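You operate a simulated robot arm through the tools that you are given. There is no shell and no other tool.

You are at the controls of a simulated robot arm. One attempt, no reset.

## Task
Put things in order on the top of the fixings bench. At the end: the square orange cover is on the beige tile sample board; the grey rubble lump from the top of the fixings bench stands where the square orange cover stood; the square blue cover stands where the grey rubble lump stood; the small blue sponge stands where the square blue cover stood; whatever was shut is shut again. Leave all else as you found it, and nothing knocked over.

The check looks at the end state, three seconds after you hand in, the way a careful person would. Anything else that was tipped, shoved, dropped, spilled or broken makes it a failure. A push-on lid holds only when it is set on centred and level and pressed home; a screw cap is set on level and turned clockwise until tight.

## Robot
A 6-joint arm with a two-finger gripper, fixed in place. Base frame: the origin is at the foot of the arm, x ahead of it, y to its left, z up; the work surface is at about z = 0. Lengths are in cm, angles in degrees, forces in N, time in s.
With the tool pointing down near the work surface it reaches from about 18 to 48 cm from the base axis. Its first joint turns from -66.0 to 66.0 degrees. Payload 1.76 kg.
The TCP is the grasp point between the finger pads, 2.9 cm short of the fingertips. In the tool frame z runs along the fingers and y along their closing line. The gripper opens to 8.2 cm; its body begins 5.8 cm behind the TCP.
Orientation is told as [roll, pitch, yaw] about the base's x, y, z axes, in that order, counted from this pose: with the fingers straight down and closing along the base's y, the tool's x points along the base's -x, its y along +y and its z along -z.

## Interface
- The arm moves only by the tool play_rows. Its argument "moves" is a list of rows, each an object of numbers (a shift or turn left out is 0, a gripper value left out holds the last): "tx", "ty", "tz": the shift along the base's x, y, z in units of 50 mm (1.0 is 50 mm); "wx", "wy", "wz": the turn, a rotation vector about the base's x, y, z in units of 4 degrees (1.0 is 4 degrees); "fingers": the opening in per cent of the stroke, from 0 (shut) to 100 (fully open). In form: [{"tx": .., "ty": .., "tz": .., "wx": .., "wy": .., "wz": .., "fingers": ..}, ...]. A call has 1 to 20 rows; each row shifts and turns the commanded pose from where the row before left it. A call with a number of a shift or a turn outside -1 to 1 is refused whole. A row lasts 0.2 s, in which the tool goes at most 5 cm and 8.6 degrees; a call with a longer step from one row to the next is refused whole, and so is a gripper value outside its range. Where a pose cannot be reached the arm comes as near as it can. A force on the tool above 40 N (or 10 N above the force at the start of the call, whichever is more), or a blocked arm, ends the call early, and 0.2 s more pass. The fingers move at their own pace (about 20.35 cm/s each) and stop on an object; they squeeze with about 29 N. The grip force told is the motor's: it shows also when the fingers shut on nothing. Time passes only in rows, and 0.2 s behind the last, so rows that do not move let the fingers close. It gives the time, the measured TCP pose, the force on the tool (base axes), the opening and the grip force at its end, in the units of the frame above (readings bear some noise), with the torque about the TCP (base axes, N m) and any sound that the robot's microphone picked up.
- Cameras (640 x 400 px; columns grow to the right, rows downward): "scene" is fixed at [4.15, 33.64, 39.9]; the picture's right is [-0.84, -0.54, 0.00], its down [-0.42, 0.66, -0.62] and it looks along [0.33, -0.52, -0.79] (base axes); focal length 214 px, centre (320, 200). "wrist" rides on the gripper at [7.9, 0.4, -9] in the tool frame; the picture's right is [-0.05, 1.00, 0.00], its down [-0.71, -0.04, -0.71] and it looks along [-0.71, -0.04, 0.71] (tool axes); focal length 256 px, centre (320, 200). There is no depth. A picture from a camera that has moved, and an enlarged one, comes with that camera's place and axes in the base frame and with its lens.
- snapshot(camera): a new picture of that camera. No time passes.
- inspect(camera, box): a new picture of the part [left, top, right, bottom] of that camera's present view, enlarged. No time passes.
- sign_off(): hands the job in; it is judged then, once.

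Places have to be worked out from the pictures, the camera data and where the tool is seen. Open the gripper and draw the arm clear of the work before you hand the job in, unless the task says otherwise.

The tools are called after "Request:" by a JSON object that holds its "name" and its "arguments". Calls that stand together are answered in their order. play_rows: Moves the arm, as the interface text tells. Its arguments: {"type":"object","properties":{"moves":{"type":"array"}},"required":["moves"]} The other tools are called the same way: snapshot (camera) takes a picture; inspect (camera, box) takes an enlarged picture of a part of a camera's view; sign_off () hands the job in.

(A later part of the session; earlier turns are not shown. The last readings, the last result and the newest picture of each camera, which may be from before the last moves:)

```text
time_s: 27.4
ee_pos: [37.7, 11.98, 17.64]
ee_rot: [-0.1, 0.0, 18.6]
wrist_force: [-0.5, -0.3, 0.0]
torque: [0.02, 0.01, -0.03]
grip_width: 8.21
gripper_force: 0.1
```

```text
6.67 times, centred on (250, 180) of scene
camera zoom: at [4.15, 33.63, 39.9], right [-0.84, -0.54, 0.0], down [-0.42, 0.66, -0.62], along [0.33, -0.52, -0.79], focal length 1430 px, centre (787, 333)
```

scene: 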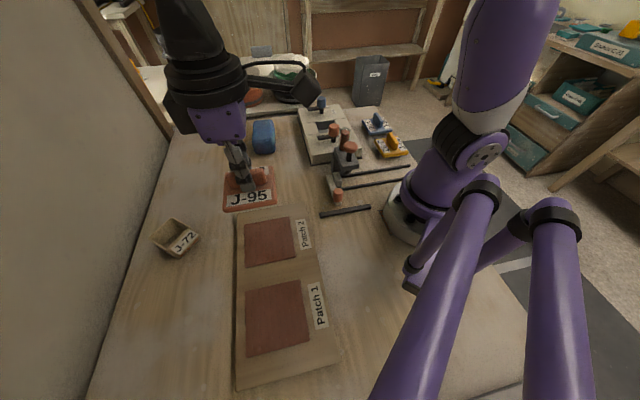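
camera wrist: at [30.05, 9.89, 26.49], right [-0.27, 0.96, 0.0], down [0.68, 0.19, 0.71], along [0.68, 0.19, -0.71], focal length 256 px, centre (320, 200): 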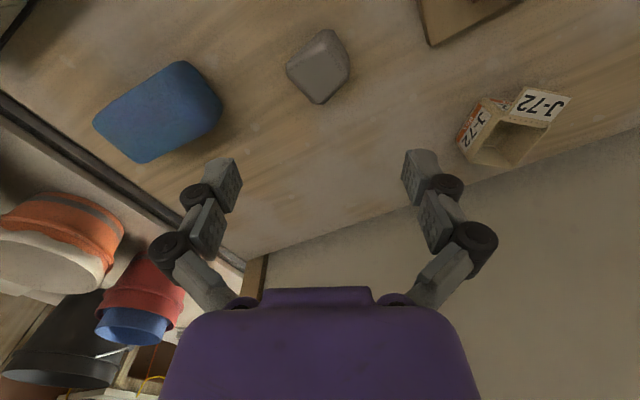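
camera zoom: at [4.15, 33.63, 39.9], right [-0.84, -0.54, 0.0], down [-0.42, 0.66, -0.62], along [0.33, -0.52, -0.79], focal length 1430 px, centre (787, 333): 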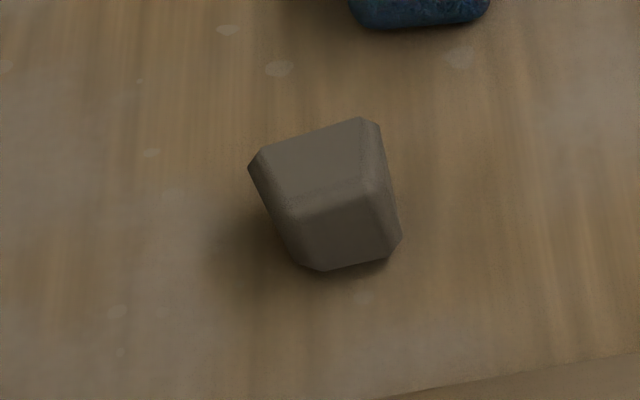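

The lump is a chamfered block of about 4 cm. I zoom in on it from the wrist to choose the gripping direction.

Request:
{"name": "inspect", "arguments": {"camera": "wrist", "box": [270, 10, 370, 120]}}

Request:
{"name": "inspect", "arguments": {"camera": "wrist", "box": [70, 40, 250, 180]}}

```text
3.64 times, centred on (320, 65) of wrist
camera zoom: at [30.05, 9.89, 26.49], right [-0.27, 0.96, 0.0], down [0.68, 0.19, 0.71], along [0.68, 0.19, -0.71], focal length 931 px, centre (320, 691)
```

zoom: 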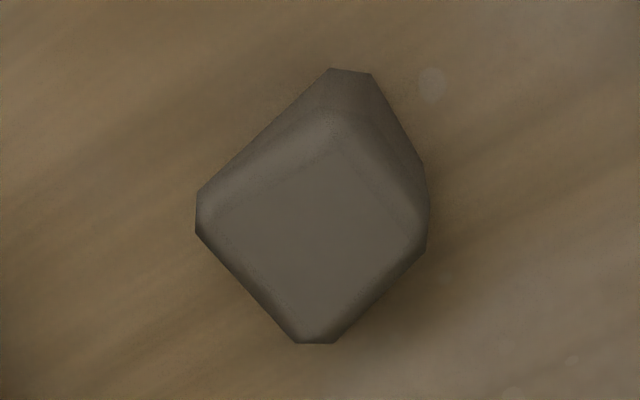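

```text
2.86 times, centred on (160, 110) of wrist
camera zoom: at [30.05, 9.89, 26.49], right [-0.27, 0.96, 0.0], down [0.68, 0.19, 0.71], along [0.68, 0.19, -0.71], focal length 731 px, centre (777, 457)
```

zoom: 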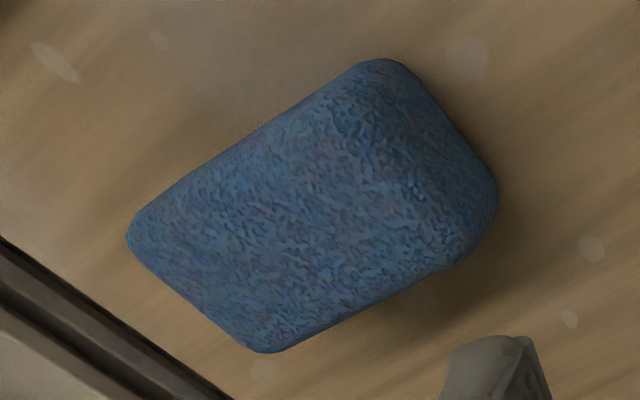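

The lump's top sits near z≈3, centred about (37.7,12.0), and its most parallel faces are those crossed at yaw ≈60° (about 3.7 cm apart). I turn to yaw 60 and come down to about 10 cm to check.

Request:
{"name": "play_rows", "arguments": {"moves": [{"wz": 1, "tz": -0.1}, {"wz": 1, "tz": -0.15}, {"wz": 1, "tz": -0.15}, {"wz": 1, "tz": -0.15}, {"wz": 1, "tz": -0.15}, {"wz": 1, "tz": -0.15}, {"wz": 1, "tz": -0.15}, {"wz": 1, "tz": -0.15}, {"wz": 1, "tz": -0.15}, {"wz": 1, "tz": -0.15}, {"wz": 0.35, "tz": -0.1}, {}]}}

Request:
{"name": "snapshot", "arguments": {"camera": "wrist"}}

Request:
{"name": "inspect", "arguments": {"camera": "wrist", "box": [240, 40, 400, 190]}}

```text
time_s: 30.0
ee_pos: [37.72, 12.11, 9.76]
ee_rot: [0.0, 0.0, 60.1]
wrist_force: [0.0, -0.1, 0.1]
torque: [0.01, -0.01, -0.02]
grip_width: 8.17
gripper_force: 0.0
```

```text
taken
camera wrist: at [33.33, 5.44, 18.72], right [-0.84, 0.54, 0.0], down [0.39, 0.59, 0.71], along [0.39, 0.59, -0.71], focal length 256 px, centre (320, 200)
```

wrist: 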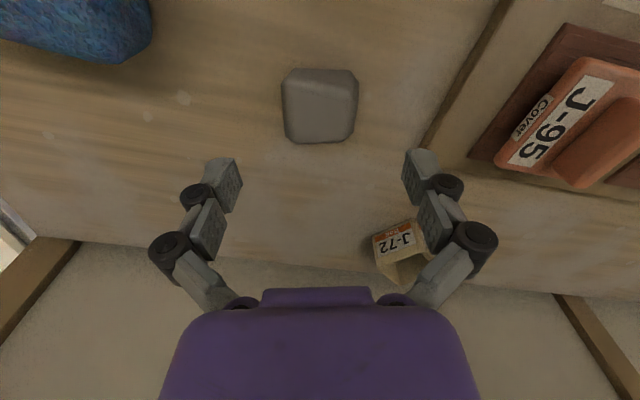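

```text
2.67 times, centred on (320, 115) of wrist
camera zoom: at [33.33, 5.44, 18.72], right [-0.84, 0.54, 0.0], down [0.39, 0.59, 0.71], along [0.39, 0.59, -0.71], focal length 683 px, centre (320, 427)
```

zoom: 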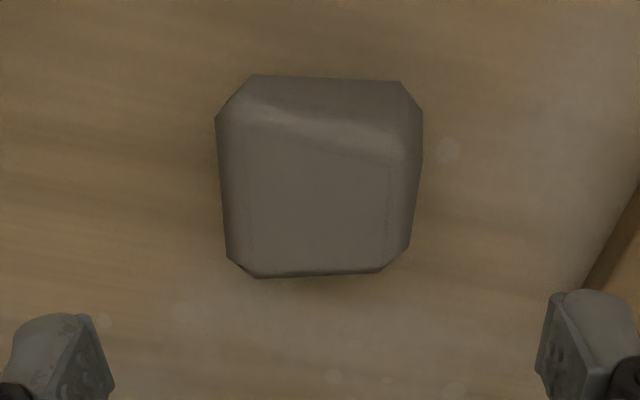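

The lump is centred between the fingers with its side faces parallel to the pads. I descend to TCP z≈3.8 and close.

Request:
{"name": "play_rows", "arguments": {"moves": [{"tz": -0.25}, {"tz": -0.3}, {"tz": -0.3}, {"tz": -0.25}, {"tz": -0.1}, {}]}}

Request:
{"name": "inspect", "arguments": {"camera": "scene", "box": [200, 120, 300, 210]}}

```text
time_s: 31.4
ee_pos: [37.7, 12.16, 3.9]
ee_rot: [-0.1, 0.0, 59.9]
wrist_force: [0.5, 1.5, -0.5]
torque: [-0.02, -0.03, -0.02]
grip_width: 8.2
gripper_force: 0.1
```

```text
4.44 times, centred on (250, 165) of scene
camera zoom: at [4.15, 33.64, 39.9], right [-0.84, -0.54, 0.0], down [-0.42, 0.66, -0.62], along [0.33, -0.52, -0.79], focal length 953 px, centre (631, 356)
```

zoom: 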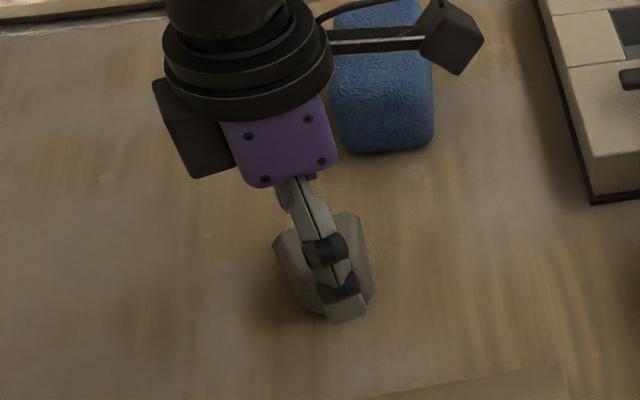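

In position around the lump. I close the fingers.

Request:
{"name": "play_rows", "arguments": {"moves": [{"fingers": 60}, {"fingers": 45}, {"fingers": 0}, {"fingers": 0}, {"fingers": 0}]}}

Request:
{"name": "inspect", "arguments": {"camera": "wrist", "box": [240, 80, 400, 230]}}

```text
time_s: 32.6
ee_pos: [37.5, 12.12, 3.86]
ee_rot: [-0.1, 0.0, 60.0]
wrist_force: [0.6, 2.5, 19.7]
torque: [0.11, 0.04, -0.08]
grip_width: 5.13
gripper_force: 29.5
```

```text
2.67 times, centred on (320, 155) of wrist
camera zoom: at [33.36, 5.46, 12.83], right [-0.84, 0.55, 0.0], down [0.38, 0.59, 0.71], along [0.39, 0.59, -0.71], focal length 683 px, centre (320, 320)
```

zoom: 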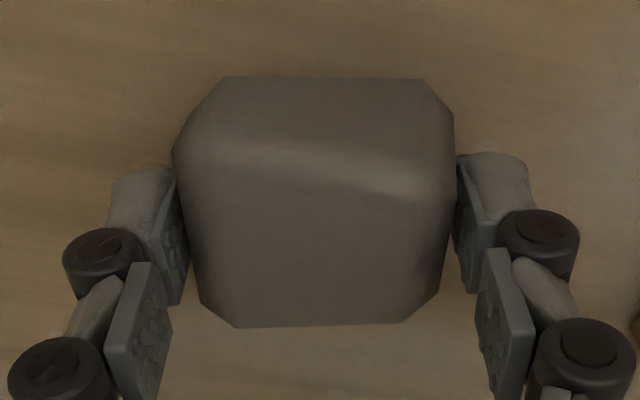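

Closed at 5.13 cm with some upward reaction (19.7 N), so the lump's flanks slope a little or the tips brush something. I lift a few millimetres slowly and check the hold.

Request:
{"name": "play_rows", "arguments": {"moves": [{"tz": 0.03}, {"tz": 0.03}, {"tz": 0.03}, {}]}}

Request:
{"name": "inspect", "arguments": {"camera": "wrist", "box": [240, 80, 400, 230]}}

Request:
{"name": "inspect", "arguments": {"camera": "scene", "box": [200, 120, 300, 210]}}

```text
time_s: 33.6
ee_pos: [37.75, 12.16, 4.23]
ee_rot: [0.0, 0.1, 60.0]
wrist_force: [1.0, -0.8, -0.7]
torque: [0.01, 0.04, -0.03]
grip_width: 5.14
gripper_force: 29.0
```

```text
2.67 times, centred on (320, 155) of wrist
camera zoom: at [33.37, 5.42, 13.16], right [-0.84, 0.55, 0.0], down [0.39, 0.59, 0.71], along [0.39, 0.59, -0.71], focal length 683 px, centre (320, 320)
```

zoom: 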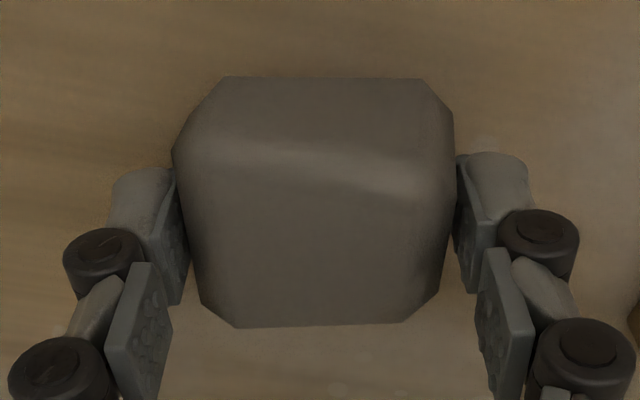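

```text
4.44 times, centred on (250, 165) of scene
camera zoom: at [4.15, 33.64, 39.9], right [-0.84, -0.54, 0.0], down [-0.42, 0.66, -0.62], along [0.33, -0.52, -0.79], focal length 953 px, centre (631, 356)
```

zoom: 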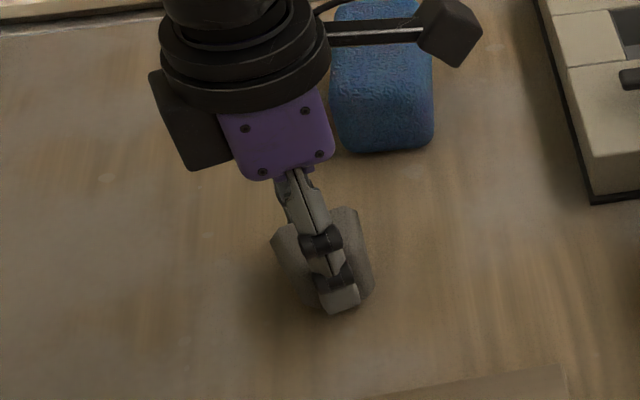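

The lump moves with the grip (standing height corresponds to TCP z≈3.86; its original centre was about (37.7,12.15)). I lift it and carry it across to the orange cover's old spot.

Request:
{"name": "play_rows", "arguments": {"moves": [{"tz": 0.1}, {"tz": 0.3}, {"tz": 0.5}, {"tz": 0.6}, {"tz": 0.6}, {"tz": 0.5}, {"tx": -0.06, "ty": -0.3, "tz": 0.2, "wz": -0.7}, {"tx": -0.108, "ty": -0.534, "wz": -1}, {"tx": -0.108, "ty": -0.534, "wz": -1}, {"tx": -0.108, "ty": -0.534, "wz": -1}, {"tx": -0.108, "ty": -0.534, "wz": -1}, {"tx": -0.108, "ty": -0.534, "wz": -1}, {"tx": -0.108, "ty": -0.534, "wz": -1}, {"tx": -0.108, "ty": -0.534, "wz": -1}, {"tx": -0.108, "ty": -0.534, "wz": -1}, {"tx": -0.108, "ty": -0.534, "wz": -1}, {"tx": -0.108, "ty": -0.534, "wz": -1}, {"tx": -0.108, "ty": -0.534, "wz": -1}, {"tx": -0.108, "ty": -0.534, "wz": -1}, {}]}}

Request:
{"name": "snapshot", "arguments": {"camera": "wrist"}}

Request:
{"name": "snapshot", "arguments": {"camera": "scene"}}

```text
time_s: 37.8
ee_pos: [30.92, -21.5, 18.27]
ee_rot: [-0.2, 0.0, 9.0]
wrist_force: [0.1, -0.2, -2.0]
torque: [0.01, 0.01, 0.01]
grip_width: 5.14
gripper_force: 28.9
```

```text
taken
camera wrist: at [23.03, -22.38, 27.23], right [-0.11, 0.99, 0.0], down [0.7, 0.08, 0.71], along [0.7, 0.07, -0.71], focal length 256 px, centre (320, 200)
```

wrist: 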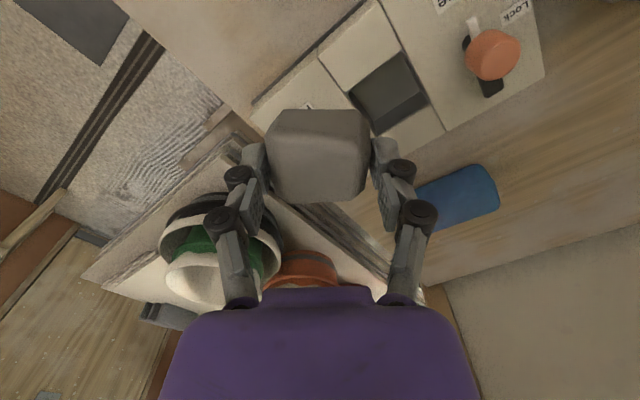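

```text
taken
```

scene: 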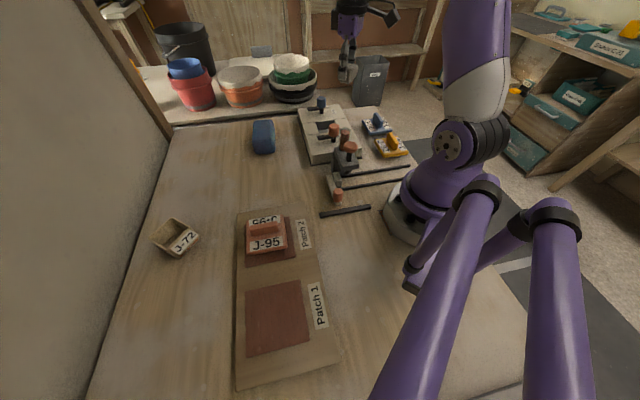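

The lump is carried securely. I finish the swing to above (28.45,-33.1) with yaw about -7.

Request:
{"name": "play_rows", "arguments": {"moves": [{"tx": -0.099, "ty": -0.464, "wz": -0.8}, {"tx": -0.099, "ty": -0.464, "wz": -0.8}, {"tx": -0.099, "ty": -0.464, "wz": -0.8}, {"tx": -0.099, "ty": -0.464, "wz": -0.8}, {"tx": -0.099, "ty": -0.464, "wz": -0.8}, {"tz": -0.3}, {"tz": -0.4}, {"tz": -0.4}, {}]}}

Request:
{"name": "snapshot", "arguments": {"camera": "wrist"}}

Request:
{"name": "inspect", "arguments": {"camera": "scene", "box": [320, 50, 420, 150]}}

```text
time_s: 39.8
ee_pos: [28.31, -33.0, 12.77]
ee_rot: [0.0, 0.0, -6.8]
wrist_force: [0.9, -0.5, -1.4]
torque: [0.01, -0.04, 0.0]
grip_width: 5.1
gripper_force: 29.0
```

```text
taken
camera wrist: at [20.49, -31.68, 21.7], right [0.17, 0.99, 0.0], down [0.7, -0.12, 0.71], along [0.7, -0.12, -0.71], focal length 256 px, centre (320, 200)
```

wrist: 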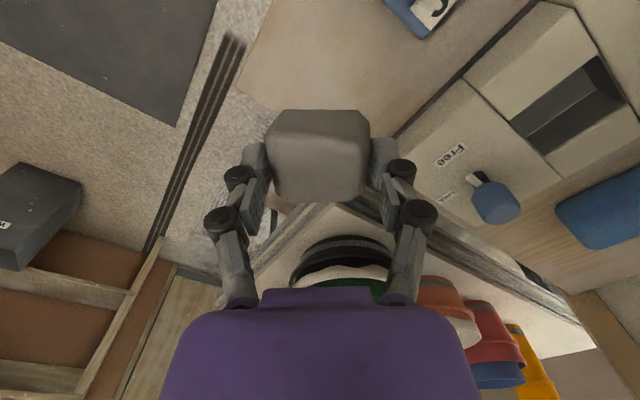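

```text
4.00 times, centred on (370, 100) of scene
camera zoom: at [4.15, 33.63, 39.9], right [-0.84, -0.54, 0.0], down [-0.42, 0.66, -0.62], along [0.33, -0.52, -0.79], focal length 858 px, centre (120, 600)
```

zoom: 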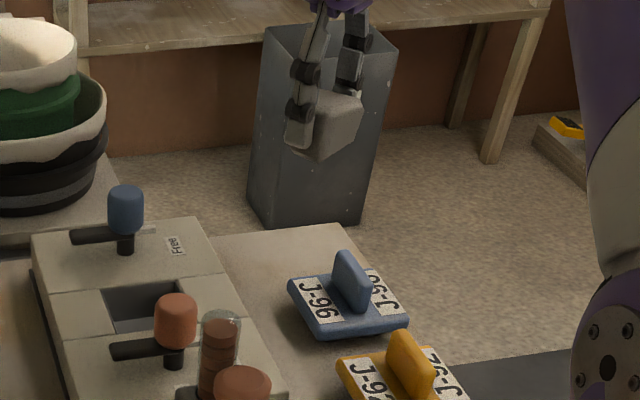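

The bench corner works out at about (27.6,-40), so the spot has ample support all round. I fine-adjust and lower the lump.

Request:
{"name": "play_rows", "arguments": {"moves": [{"tx": 0.028, "ty": -0.02, "tz": -0.25}, {"tz": -0.35}, {"tz": -0.35}, {"tz": -0.3}, {"tz": -0.2}, {"tz": -0.15}, {}]}}

Request:
{"name": "inspect", "arguments": {"camera": "scene", "box": [330, 60, 410, 140]}}

```text
time_s: 41.4
ee_pos: [28.54, -33.09, 4.83]
ee_rot: [0.1, 0.1, -6.8]
wrist_force: [-0.2, 0.6, -2.0]
torque: [0.01, -0.01, 0.01]
grip_width: 5.11
gripper_force: 29.2
```

```text
5.00 times, centred on (370, 100) of scene
camera zoom: at [4.15, 33.63, 39.9], right [-0.84, -0.54, 0.0], down [-0.42, 0.66, -0.62], along [0.33, -0.52, -0.79], focal length 1072 px, centre (70, 700)
```

zoom: 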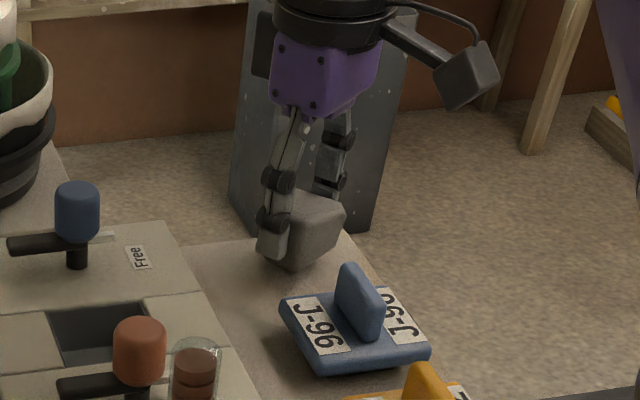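

Nearly down, with the lump upright in the grip. I lower in small steps to contact.

Request:
{"name": "play_rows", "arguments": {"moves": [{"tz": -0.08}, {"tz": -0.05}, {"tz": -0.03}, {}]}}

```text
time_s: 42.4
ee_pos: [28.49, -33.29, 3.99]
ee_rot: [0.0, 0.1, -6.8]
wrist_force: [-0.3, 0.1, -1.0]
torque: [0.01, 0.01, 0.0]
grip_width: 5.11
gripper_force: 29.1
```

Request:
{"name": "play_rows", "arguments": {"moves": [{"tz": -0.02}, {"tz": -0.01}, {}]}}

Request:
{"name": "inspect", "arguments": {"camera": "scene", "box": [330, 60, 410, 140]}}

```text
time_s: 43.2
ee_pos: [28.55, -33.15, 3.81]
ee_rot: [-0.2, -0.1, -6.9]
wrist_force: [-5.4, 0.7, 25.2]
torque: [0.08, 0.22, -0.23]
grip_width: 5.15
gripper_force: 29.0
```

```text
5.00 times, centred on (370, 100) of scene
camera zoom: at [4.14, 33.64, 39.9], right [-0.84, -0.54, 0.0], down [-0.42, 0.66, -0.62], along [0.33, -0.52, -0.79], focal length 1072 px, centre (70, 700)
```

zoom: 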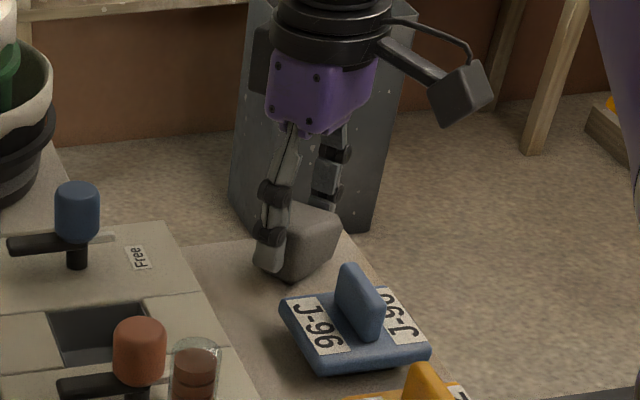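

Contact at TCP z≈3.8 (25 N). I ease up slightly and open the fingers evenly, then rise straight up.

Request:
{"name": "play_rows", "arguments": {"moves": [{"tz": 0.015}, {}, {"fingers": 70}, {"fingers": 85}, {}, {"tz": 0.1}, {"tz": 0.3}, {"tz": 0.5}, {"tz": 0.6}, {"tz": 0.4}, {}]}}

Request:
{"name": "snapshot", "arguments": {"camera": "wrist"}}

Request:
{"name": "inspect", "arguments": {"camera": "scene", "box": [330, 60, 410, 140]}}

```text
time_s: 45.6
ee_pos: [28.52, -33.1, 13.48]
ee_rot: [0.1, 0.0, -6.8]
wrist_force: [0.3, -0.9, -0.3]
torque: [0.01, 0.0, -0.01]
grip_width: 6.95
gripper_force: 0.0
```

```text
taken
camera wrist: at [20.76, -31.78, 22.4], right [0.17, 0.99, 0.0], down [0.7, -0.12, 0.71], along [0.7, -0.12, -0.71], focal length 256 px, centre (320, 200)
```

wrist: 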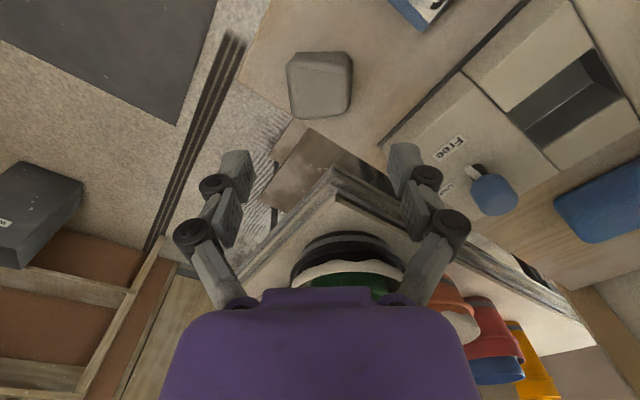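

```text
5.00 times, centred on (370, 100) of scene
camera zoom: at [4.15, 33.64, 39.9], right [-0.84, -0.54, 0.0], down [-0.42, 0.66, -0.62], along [0.33, -0.52, -0.79], focal length 1072 px, centre (70, 700)
```

zoom: 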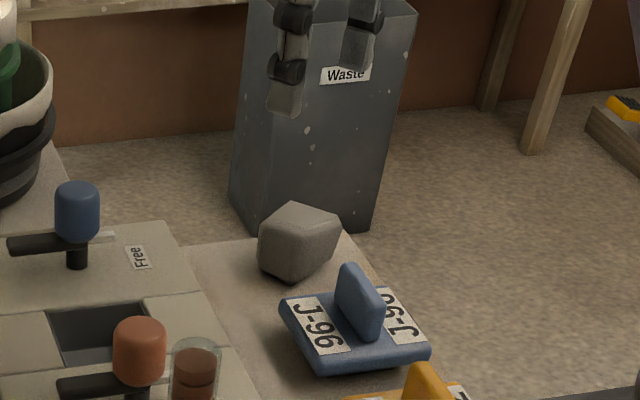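

The lump stands upright on the orange cover's old spot. Next, the blue cover: I move above (21.05,-25.75) with yaw -45 and narrower fingers.

Request:
{"name": "play_rows", "arguments": {"moves": [{"tx": -0.149, "ty": 0.147, "wz": -0.95, "fingers": 60}, {"tx": -0.149, "ty": 0.147, "wz": -0.95}, {"tx": -0.149, "ty": 0.147, "wz": -0.95}, {"tx": -0.149, "ty": 0.147, "wz": -0.95}, {"tx": -0.149, "ty": 0.147, "wz": -0.95}, {"tx": -0.149, "ty": 0.147, "wz": -0.95}, {"tx": -0.149, "ty": 0.147, "wz": -0.95}, {"tx": -0.149, "ty": 0.147, "wz": -0.95}, {"tx": -0.149, "ty": 0.147, "wz": -0.95}, {"tx": -0.149, "ty": 0.147, "wz": -0.95, "fingers": 35}, {}]}}

Request:
{"name": "snapshot", "arguments": {"camera": "wrist"}}

Request:
{"name": "inspect", "arguments": {"camera": "wrist", "box": [250, 10, 390, 150]}}

```text
time_s: 48.0
ee_pos: [21.05, -25.82, 13.37]
ee_rot: [0.0, -0.1, -44.8]
wrist_force: [0.5, 0.8, 0.5]
torque: [-0.02, 0.0, -0.01]
grip_width: 2.86
gripper_force: 0.1
```

```text
taken
camera wrist: at [15.76, -19.95, 22.3], right [0.74, 0.67, 0.0], down [0.47, -0.52, 0.71], along [0.47, -0.52, -0.71], focal length 256 px, centre (320, 200)
```

wrist: 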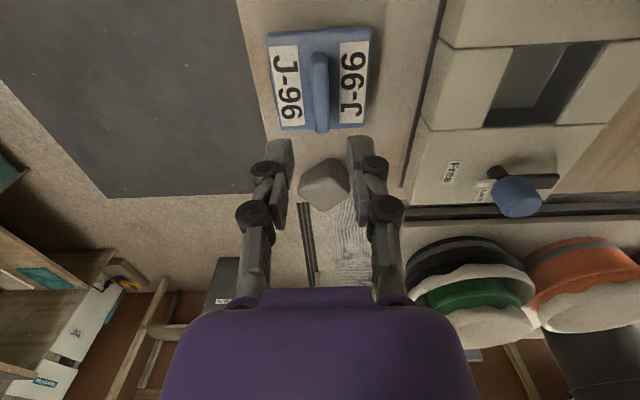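

```text
2.86 times, centred on (320, 80) of wrist
camera zoom: at [15.76, -19.95, 22.3], right [0.74, 0.67, 0.0], down [0.47, -0.52, 0.71], along [0.47, -0.52, -0.71], focal length 731 px, centre (320, 543)
```

zoom: 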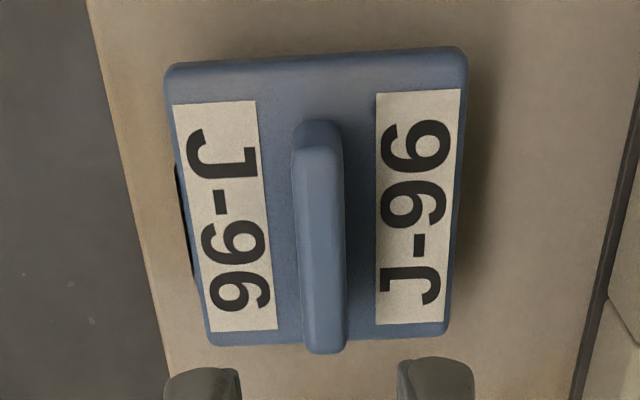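

The blue fin is centred between the fingers to within a millimetre. I nudge 0.1 cm forward, narrow the fingers and descend to z≈5.55 as for the orange one.

Request:
{"name": "play_rows", "arguments": {"moves": [{"tx": 0.026, "ty": -0.004, "tz": -0.3, "fingers": 28}, {"tz": -0.4}, {"tz": -0.4}, {"tz": -0.3}, {"tz": -0.1}, {"tz": -0.05}, {}]}}

Request:
{"name": "inspect", "arguments": {"camera": "wrist", "box": [220, 60, 420, 260]}}

Request:
{"name": "inspect", "arguments": {"camera": "scene", "box": [340, 80, 410, 150]}}

```text
time_s: 49.6
ee_pos: [21.2, -25.77, 5.76]
ee_rot: [0.0, 0.1, -44.8]
wrist_force: [-0.3, -0.1, -0.1]
torque: [-0.01, 0.0, 0.01]
grip_width: 2.3
gripper_force: 0.1
```

```text
2.00 times, centred on (320, 160) of wrist
camera zoom: at [15.96, -19.99, 14.58], right [0.74, 0.67, 0.0], down [0.48, -0.52, 0.71], along [0.47, -0.52, -0.71], focal length 512 px, centre (320, 280)
```

zoom: 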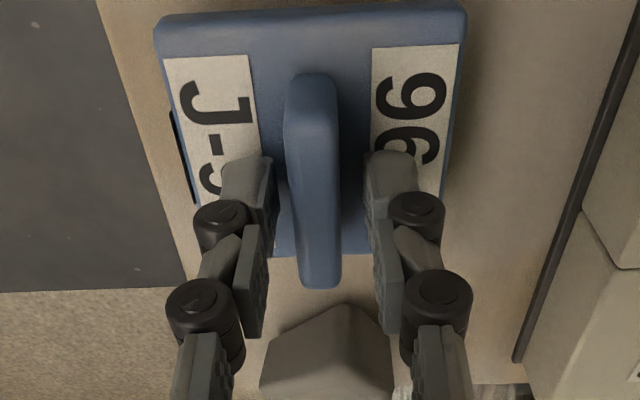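

```text
5.71 times, centred on (375, 115) of scene
camera zoom: at [4.15, 33.64, 39.9], right [-0.84, -0.54, 0.0], down [-0.42, 0.66, -0.62], along [0.33, -0.52, -0.79], focal length 1226 px, centre (6, 686)
```

zoom: 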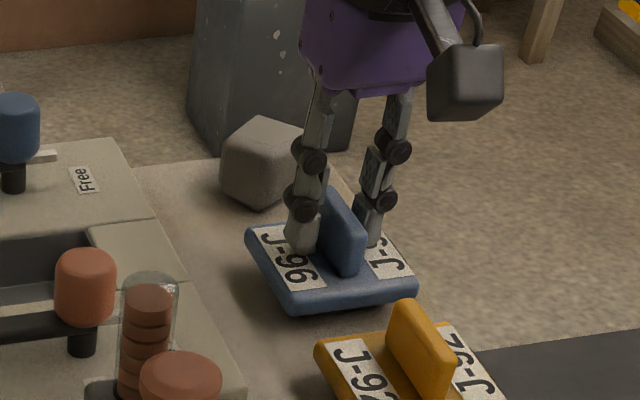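

Good straddle on the blue fin. I lower 0.2 cm and close.

Request:
{"name": "play_rows", "arguments": {"moves": [{"tz": -0.035}, {"fingers": 0}, {"fingers": 0}, {"fingers": 0}]}}

```text
time_s: 50.6
ee_pos: [21.29, -25.87, 5.39]
ee_rot: [0.1, 0.0, -44.8]
wrist_force: [1.4, 0.3, 2.0]
torque: [-0.03, -0.06, 0.01]
grip_width: 1.12
gripper_force: 28.8
```

Grip on the blue fin at 1.12 cm with little side force. I lift slowly and verify that it follows level.

Request:
{"name": "play_rows", "arguments": {"moves": [{"tz": 0.03}, {"tz": 0.04}, {"tz": 0.06}, {"tz": 0.08}, {"tz": 0.1}, {}]}}

Request:
{"name": "inspect", "arguments": {"camera": "scene", "box": [340, 80, 410, 150]}}

Request:
{"name": "inspect", "arguments": {"camera": "wrist", "box": [220, 60, 420, 260]}}

```text
time_s: 52.0
ee_pos: [21.28, -25.93, 7.01]
ee_rot: [0.0, 0.2, -44.8]
wrist_force: [0.0, -0.9, -1.1]
torque: [0.01, -0.03, -0.03]
grip_width: 1.1
gripper_force: 29.1
```

```text
5.71 times, centred on (375, 115) of scene
camera zoom: at [4.15, 33.64, 39.9], right [-0.84, -0.54, 0.0], down [-0.42, 0.66, -0.62], along [0.33, -0.52, -0.79], focal length 1226 px, centre (6, 686)
```

zoom: 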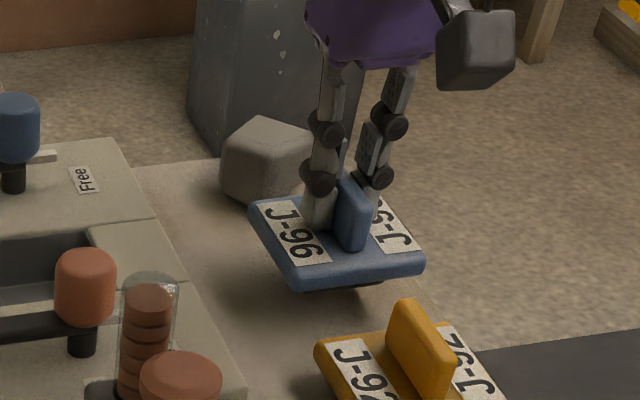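

```text
2.00 times, centred on (320, 160) of wrist
camera zoom: at [15.93, -20.0, 15.89], right [0.74, 0.67, 0.0], down [0.48, -0.52, 0.71], along [0.47, -0.52, -0.71], focal length 512 px, centre (320, 280)
```

zoom: 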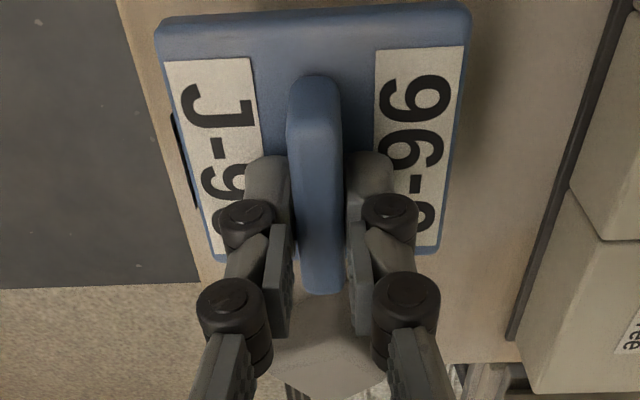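

The blue cover is lifted and level. I raise it to 20 cm and start the swing to the lump's old spot at (37.75,12.15), turning toward yaw +45.

Request:
{"name": "play_rows", "arguments": {"moves": [{"tz": 0.3}, {"tz": 0.5}, {"tz": 0.6}, {"tz": 0.6}, {"tz": 0.6}, {"tx": 0.144, "ty": 0.332, "wz": 0.976}, {"tx": 0.144, "ty": 0.332, "wz": 0.976}, {"tx": 0.144, "ty": 0.332, "wz": 0.976}, {"tx": 0.144, "ty": 0.332, "wz": 0.976}, {"tx": 0.144, "ty": 0.332, "wz": 0.976}, {"tx": 0.144, "ty": 0.332, "wz": 0.976}, {"tx": 0.144, "ty": 0.332, "wz": 0.976}, {"tx": 0.144, "ty": 0.332, "wz": 0.976}, {"tx": 0.144, "ty": 0.332, "wz": 0.976}, {"tx": 0.144, "ty": 0.332, "wz": 0.976}, {"tx": 0.144, "ty": 0.332, "wz": 0.976}, {"tx": 0.144, "ty": 0.332, "wz": 0.976}, {"tx": 0.144, "ty": 0.332, "wz": 0.976}, {"tx": 0.144, "ty": 0.332, "wz": 0.976}, {"tx": 0.144, "ty": 0.332, "wz": 0.976}]}}

Request:
{"name": "play_rows", "arguments": {"moves": [{"tx": 0.144, "ty": 0.332, "wz": 0.976}, {"tx": 0.144, "ty": 0.332, "wz": 0.976}, {"tx": 0.144, "ty": 0.332, "wz": 0.976}, {"tx": 0.144, "ty": 0.332, "wz": 0.976}, {"tx": 0.144, "ty": 0.332, "wz": 0.976}, {"tx": 0.144, "ty": 0.332, "wz": 0.976}, {"tx": 0.144, "ty": 0.332, "wz": 0.976}, {"tx": 0.144, "ty": 0.332, "wz": 0.976}, {}]}}

Request:
{"name": "snapshot", "arguments": {"camera": "wrist"}}

Request:
{"name": "snapshot", "arguments": {"camera": "scene"}}

```text
time_s: 56.2
ee_pos: [32.14, -0.92, 20.0]
ee_rot: [0.0, 0.1, 13.7]
wrist_force: [0.3, 0.4, -0.6]
torque: [0.02, 0.01, 0.0]
grip_width: 1.1
gripper_force: 28.6
```

```text
time_s: 58.2
ee_pos: [37.84, 12.36, 20.02]
ee_rot: [0.0, 0.0, 44.8]
wrist_force: [0.4, -0.9, -0.6]
torque: [0.02, -0.02, 0.01]
grip_width: 1.11
gripper_force: 28.8
```

```text
taken
camera wrist: at [32.0, 7.06, 28.9], right [-0.67, 0.74, 0.0], down [0.53, 0.47, 0.71], along [0.53, 0.47, -0.71], focal length 256 px, centre (320, 200)
```

wrist: 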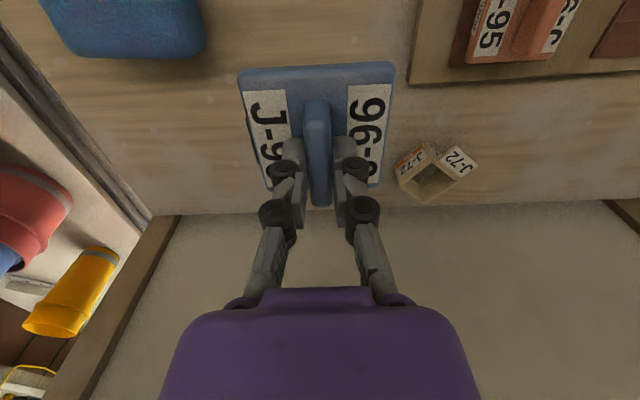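

```text
taken
```

scene: 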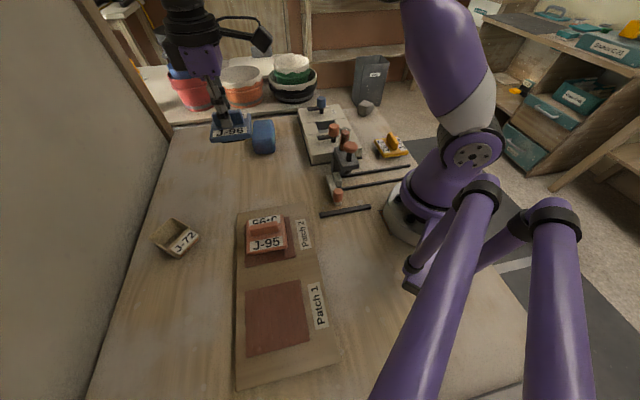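

Above the lump's old spot with the way clear. I lower the blue cover to just above the bench.

Request:
{"name": "play_rows", "arguments": {"moves": [{"tz": -0.3}, {"tz": -0.5}, {"tz": -0.5}, {"tz": -0.5}, {"tz": -0.5}, {"tz": -0.3}, {"tz": -0.13}, {}]}}

Request:
{"name": "inspect", "arguments": {"camera": "scene", "box": [200, 120, 310, 220]}}

Request:
{"name": "snapshot", "arguments": {"camera": "wrist"}}

```text
time_s: 60.0
ee_pos: [37.85, 12.36, 6.22]
ee_rot: [0.0, 0.0, 44.8]
wrist_force: [0.0, 0.5, -0.3]
torque: [-0.01, -0.03, -0.03]
grip_width: 1.12
gripper_force: 29.4
```

```text
4.00 times, centred on (255, 170) of scene
camera zoom: at [4.15, 33.64, 39.9], right [-0.84, -0.54, 0.0], down [-0.42, 0.66, -0.62], along [0.33, -0.52, -0.79], focal length 858 px, centre (580, 320)
```

zoom: 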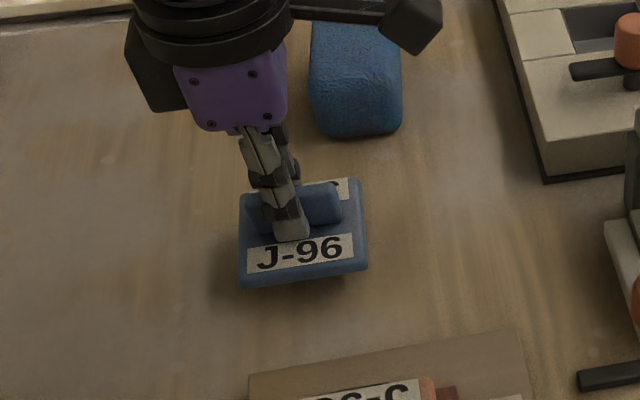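

```text
taken
camera wrist: at [31.89, 7.0, 15.15], right [-0.67, 0.75, 0.0], down [0.53, 0.47, 0.71], along [0.53, 0.47, -0.71], focal length 256 px, centre (320, 200)
```

wrist: 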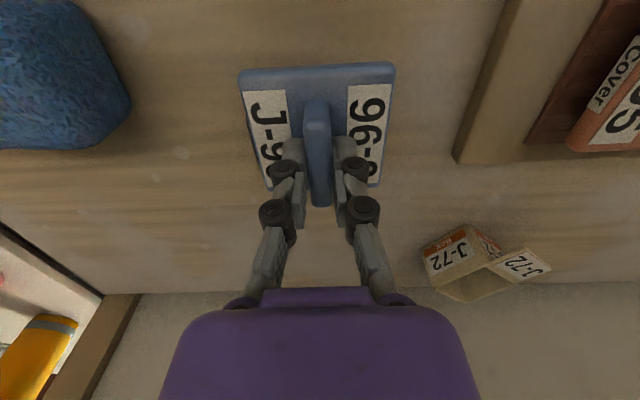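

The cover's place in the scene view matches the lump's old pixel position (≈(250,180)). I lower the last millimetres to contact.

Request:
{"name": "play_rows", "arguments": {"moves": [{"tz": -0.06}, {"tz": -0.04}, {"tz": -0.02}, {"tz": -0.02}, {}]}}

```text
time_s: 61.2
ee_pos: [37.88, 12.24, 5.57]
ee_rot: [0.0, 0.0, 44.9]
wrist_force: [-0.2, 0.2, -1.2]
torque: [0.0, 0.0, -0.02]
grip_width: 1.12
gripper_force: 28.9
```

Request:
{"name": "play_rows", "arguments": {"moves": [{"tz": -0.02}, {"tz": -0.02}, {}]}}

```text
time_s: 62.0
ee_pos: [37.85, 12.34, 5.46]
ee_rot: [-0.1, 0.0, 44.8]
wrist_force: [-1.8, -3.2, 11.4]
torque: [-0.18, 0.14, 0.02]
grip_width: 1.12
gripper_force: 29.0
```

Contact at z≈5.46 (11 N). I ease off a touch, open, and rise.

Request:
{"name": "play_rows", "arguments": {"moves": [{"tz": 0.012}, {}, {"fingers": 15}, {"fingers": 30}, {}, {"tz": 0.05}, {"tz": 0.15}, {"tz": 0.3}, {"tz": 0.5}, {"tz": 0.5}, {"tz": 0.5}, {}]}}

Request:
{"name": "snapshot", "arguments": {"camera": "wrist"}}

Request:
{"name": "inspect", "arguments": {"camera": "scene", "box": [200, 110, 310, 220]}}

```text
time_s: 64.6
ee_pos: [37.98, 12.32, 15.52]
ee_rot: [0.0, 0.0, 44.9]
wrist_force: [-0.3, 0.7, 0.3]
torque: [0.03, 0.02, 0.01]
grip_width: 2.47
gripper_force: 0.0
```

```text
taken
camera wrist: at [32.03, 7.0, 24.42], right [-0.67, 0.75, 0.0], down [0.53, 0.47, 0.71], along [0.53, 0.47, -0.71], focal length 256 px, centre (320, 200)
```

wrist: 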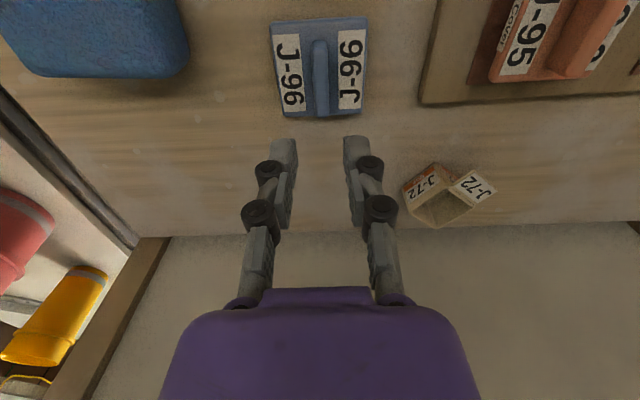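

```text
3.64 times, centred on (255, 165) of scene
camera zoom: at [4.15, 33.64, 39.9], right [-0.84, -0.54, 0.0], down [-0.42, 0.66, -0.62], along [0.33, -0.52, -0.79], focal length 780 px, centre (556, 327)
```

zoom: 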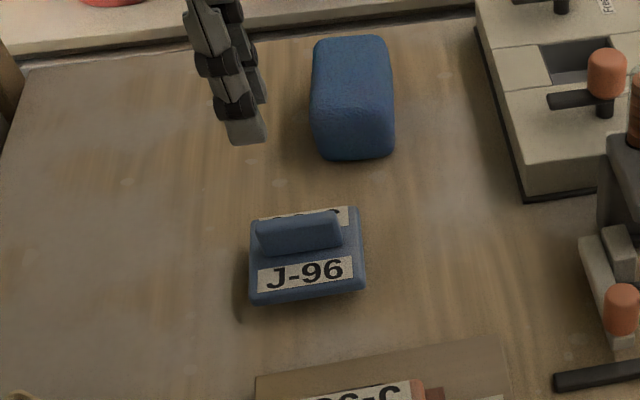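

The blue cover stands where the lump stood. The sponge, about 11 × 5.5 cm, lies around (46.5,-2.3) with its long axis along (0.7,-0.7), so I turn the wrist toward yaw -45 while moving over it for a closer look.

Request:
{"name": "play_rows", "arguments": {"moves": [{"tz": 0.4, "fingers": 100}, {"tx": 0.02, "ty": -0.14, "wz": -1}, {"tx": 0.02, "ty": -0.14, "wz": -1}, {"tx": 0.02, "ty": -0.14, "wz": -1}, {"tx": 0.02, "ty": -0.14, "wz": -1}, {"tx": 0.02, "ty": -0.14, "wz": -1}, {"tx": 0.02, "ty": -0.14, "wz": -1}, {"tx": 0.02, "ty": -0.14, "wz": -1}, {"tx": 0.02, "ty": -0.14, "wz": -1}, {"tx": 0.02, "ty": -0.14, "wz": -1}, {"tx": 0.02, "ty": -0.14, "wz": -1}, {"tx": 0.02, "ty": -0.14, "wz": -1}, {"tx": 0.02, "ty": -0.14, "wz": -1}, {"tx": 0.02, "ty": -0.14, "wz": -1}, {"tx": 0.02, "ty": -0.14, "wz": -1}, {"tx": 0.02, "ty": -0.14, "wz": -1}, {"tx": 0.02, "ty": -0.14, "wz": -1}, {"tx": 0.02, "ty": -0.14, "wz": -1}, {"tx": 0.02, "ty": -0.14, "wz": -1}, {}]}}

Request:
{"name": "snapshot", "arguments": {"camera": "wrist"}}

```text
time_s: 68.8
ee_pos: [39.55, -0.28, 17.54]
ee_rot: [0.0, 0.0, -27.2]
wrist_force: [0.2, 0.0, 0.6]
torque: [0.01, 0.03, -0.03]
grip_width: 8.2
gripper_force: 0.1
```

```text
taken
camera wrist: at [32.72, 3.7, 26.44], right [0.5, 0.86, 0.0], down [0.61, -0.36, 0.71], along [0.61, -0.36, -0.71], focal length 256 px, centre (320, 200)
```

wrist: 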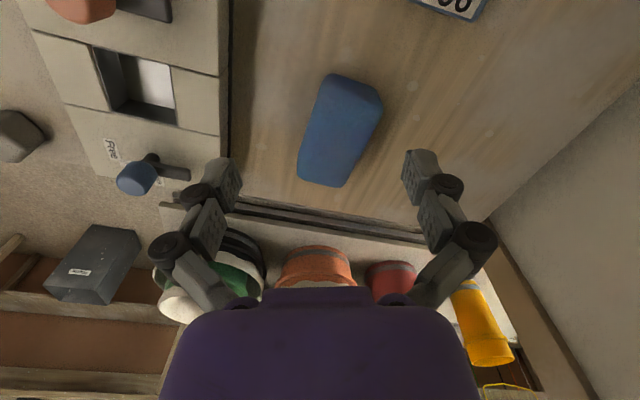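

Now the sponge shows its length clearly. I zoom in for its corners.

Request:
{"name": "inspect", "arguments": {"camera": "wrist", "box": [270, 60, 410, 200]}}

Request:
{"name": "inspect", "arguments": {"camera": "scene", "box": [230, 100, 300, 170]}}

```text
2.86 times, centred on (340, 130) of wrist
camera zoom: at [32.72, 3.7, 26.44], right [0.5, 0.86, 0.0], down [0.61, -0.36, 0.71], along [0.61, -0.36, -0.71], focal length 731 px, centre (263, 400)
```

zoom: 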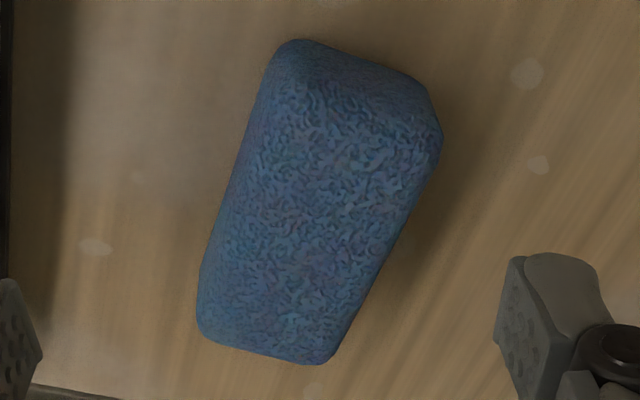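

```text
5.71 times, centred on (265, 135) of scene
camera zoom: at [4.15, 33.63, 39.9], right [-0.84, -0.54, 0.0], down [-0.42, 0.66, -0.62], along [0.33, -0.52, -0.79], focal length 1226 px, centre (634, 571)
```

zoom: 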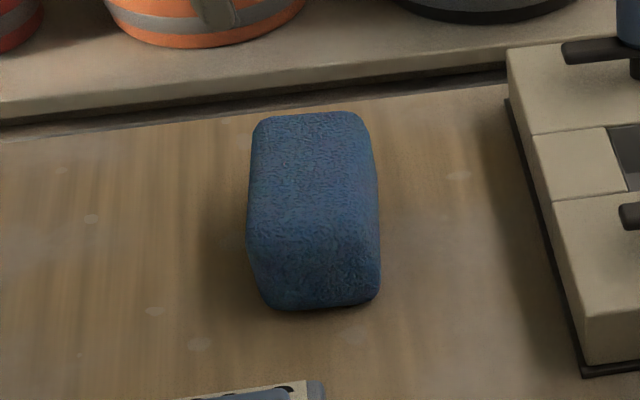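

The sponge measures about 10.3 × 5.2 × 4 cm, centred at (46.1,-2.2). I align at yaw -46 above its centre at z≈10.

Request:
{"name": "play_rows", "arguments": {"moves": [{"tx": 0.262, "ty": -0.077, "tz": -0.2, "wz": -0.94}, {"tx": 0.262, "ty": -0.077, "tz": -0.3, "wz": -0.94}, {"tx": 0.262, "ty": -0.077, "tz": -0.3, "wz": -0.94}, {"tx": 0.262, "ty": -0.077, "tz": -0.3, "wz": -0.94}, {"tx": 0.262, "ty": -0.077, "tz": -0.3, "wz": -0.94}, {}]}}

Request:
{"name": "snapshot", "arguments": {"camera": "wrist"}}

Request:
{"name": "inspect", "arguments": {"camera": "scene", "box": [200, 60, 320, 180]}}

```text
time_s: 70.2
ee_pos: [46.13, -2.21, 10.37]
ee_rot: [0.0, 0.1, -46.0]
wrist_force: [0.1, 0.7, 0.0]
torque: [0.01, -0.03, -0.01]
grip_width: 8.19
gripper_force: 0.2
```

```text
taken
camera wrist: at [41.03, 3.77, 19.27], right [0.76, 0.66, 0.0], down [0.46, -0.53, 0.71], along [0.46, -0.53, -0.71], focal length 256 px, centre (320, 200)
```

wrist: 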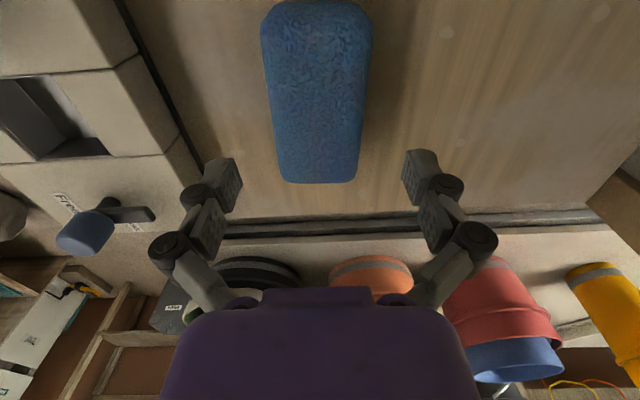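

```text
3.33 times, centred on (260, 120) of scene
camera zoom: at [4.15, 33.64, 39.9], right [-0.84, -0.54, 0.0], down [-0.42, 0.66, -0.62], along [0.33, -0.52, -0.79], focal length 715 px, centre (520, 467)
```

zoom: 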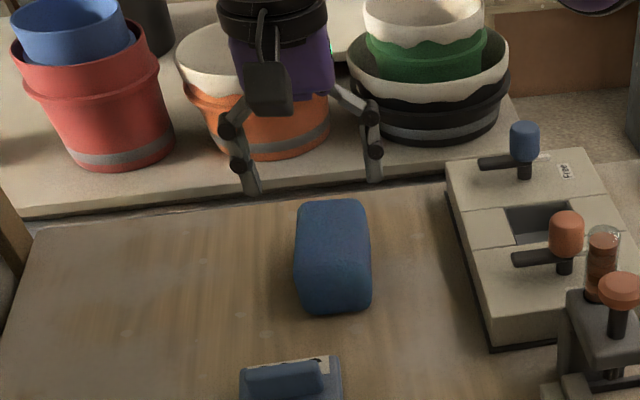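

The sponge is centred and parallel between the open fingers. I descend to z≈4.

Request:
{"name": "play_rows", "arguments": {"moves": [{"tz": -0.25}, {"tz": -0.3}, {"tz": -0.3}, {"tz": -0.3}, {"tz": -0.12}, {}]}}

Request:
{"name": "snapshot", "arguments": {"camera": "wrist"}}

Request:
{"name": "inspect", "arguments": {"camera": "scene", "box": [220, 80, 320, 170]}}

```text
time_s: 71.6
ee_pos: [46.16, -2.2, 4.12]
ee_rot: [0.0, -0.1, -45.8]
wrist_force: [-0.6, -0.8, 0.8]
torque: [-0.01, 0.0, -0.01]
grip_width: 8.21
gripper_force: 0.0
```

```text
taken
camera wrist: at [40.95, 3.76, 13.04], right [0.75, 0.66, 0.0], down [0.46, -0.53, 0.71], along [0.46, -0.53, -0.71], focal length 256 px, centre (320, 200)
```

wrist: 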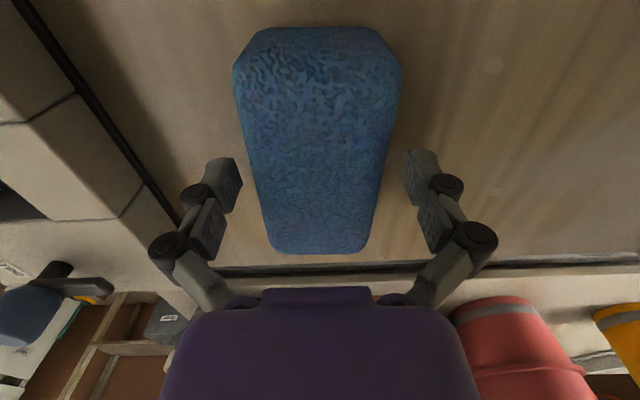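

```text
4.44 times, centred on (270, 125) of scene
camera zoom: at [4.15, 33.64, 39.9], right [-0.84, -0.54, 0.0], down [-0.42, 0.66, -0.62], along [0.33, -0.52, -0.79], focal length 953 px, centre (542, 533)
```

zoom: 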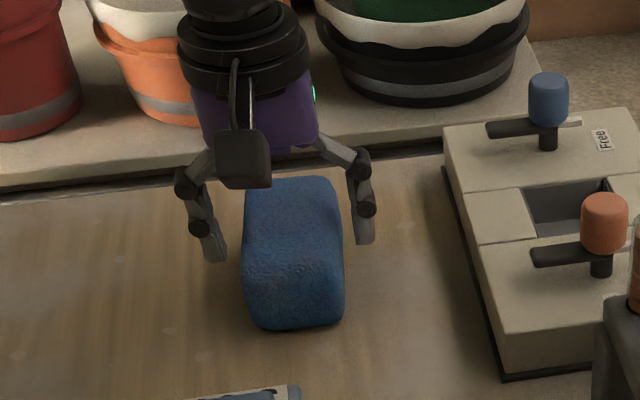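

Well straddled with clearance on both sides. I close on the sponge.

Request:
{"name": "play_rows", "arguments": {"moves": [{"fingers": 75}, {"fingers": 60}, {"fingers": 0}, {"fingers": 0}, {"fingers": 0}]}}

Request:
{"name": "snapshot", "arguments": {"camera": "wrist"}}

```text
time_s: 72.8
ee_pos: [46.29, -2.16, 4.12]
ee_rot: [0.0, 0.0, -45.9]
wrist_force: [-0.4, -0.6, 9.0]
torque: [0.01, 0.07, -0.19]
grip_width: 5.91
gripper_force: 28.9
```

```text
taken
camera wrist: at [40.96, 3.76, 13.09], right [0.75, 0.66, 0.0], down [0.46, -0.53, 0.71], along [0.46, -0.53, -0.71], focal length 256 px, centre (320, 200)
```

wrist: 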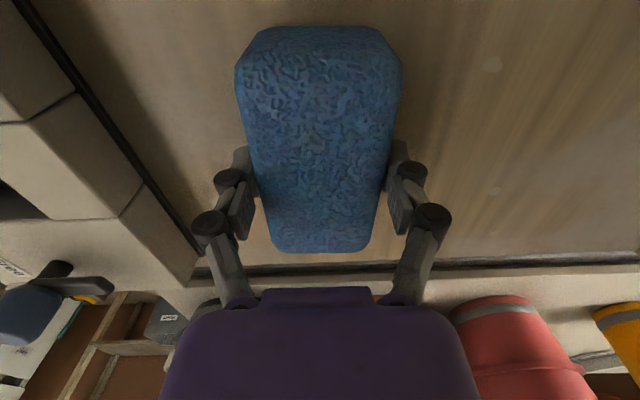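

Sponge gripped at 5.9 cm. I lift slowly and verify.

Request:
{"name": "play_rows", "arguments": {"moves": [{"tz": 0.03}, {"tz": 0.05}, {"tz": 0.08}, {"tz": 0.12}, {}]}}

Request:
{"name": "snapshot", "arguments": {"camera": "wrist"}}

Request:
{"name": "inspect", "arguments": {"camera": "scene", "box": [220, 80, 320, 170]}}

```text
time_s: 74.0
ee_pos: [46.11, -2.22, 5.65]
ee_rot: [-0.1, 0.0, -45.8]
wrist_force: [-0.7, -0.8, 0.1]
torque: [0.02, 0.01, -0.03]
grip_width: 5.95
gripper_force: 28.9
```

```text
taken
camera wrist: at [40.97, 3.71, 14.52], right [0.75, 0.66, 0.0], down [0.46, -0.53, 0.71], along [0.46, -0.53, -0.71], focal length 256 px, centre (320, 200)
```

wrist: 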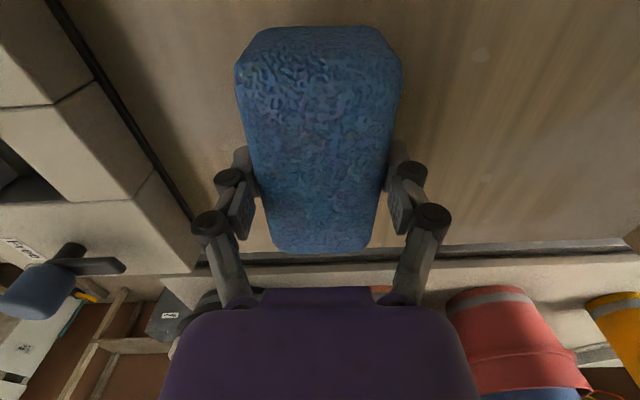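

```text
4.44 times, centred on (270, 125) of scene
camera zoom: at [4.15, 33.64, 39.9], right [-0.84, -0.54, 0.0], down [-0.42, 0.66, -0.62], along [0.33, -0.52, -0.79], focal length 953 px, centre (542, 533)
```

zoom: 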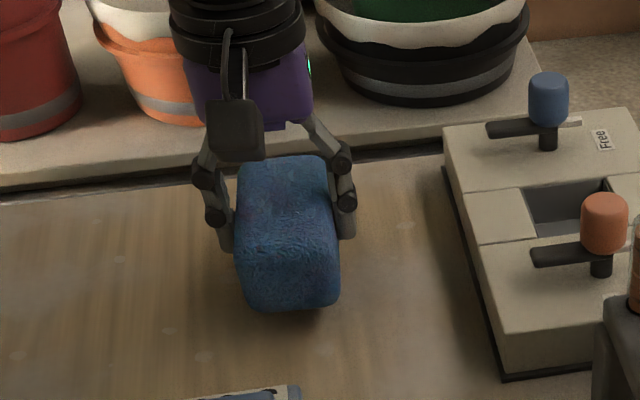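

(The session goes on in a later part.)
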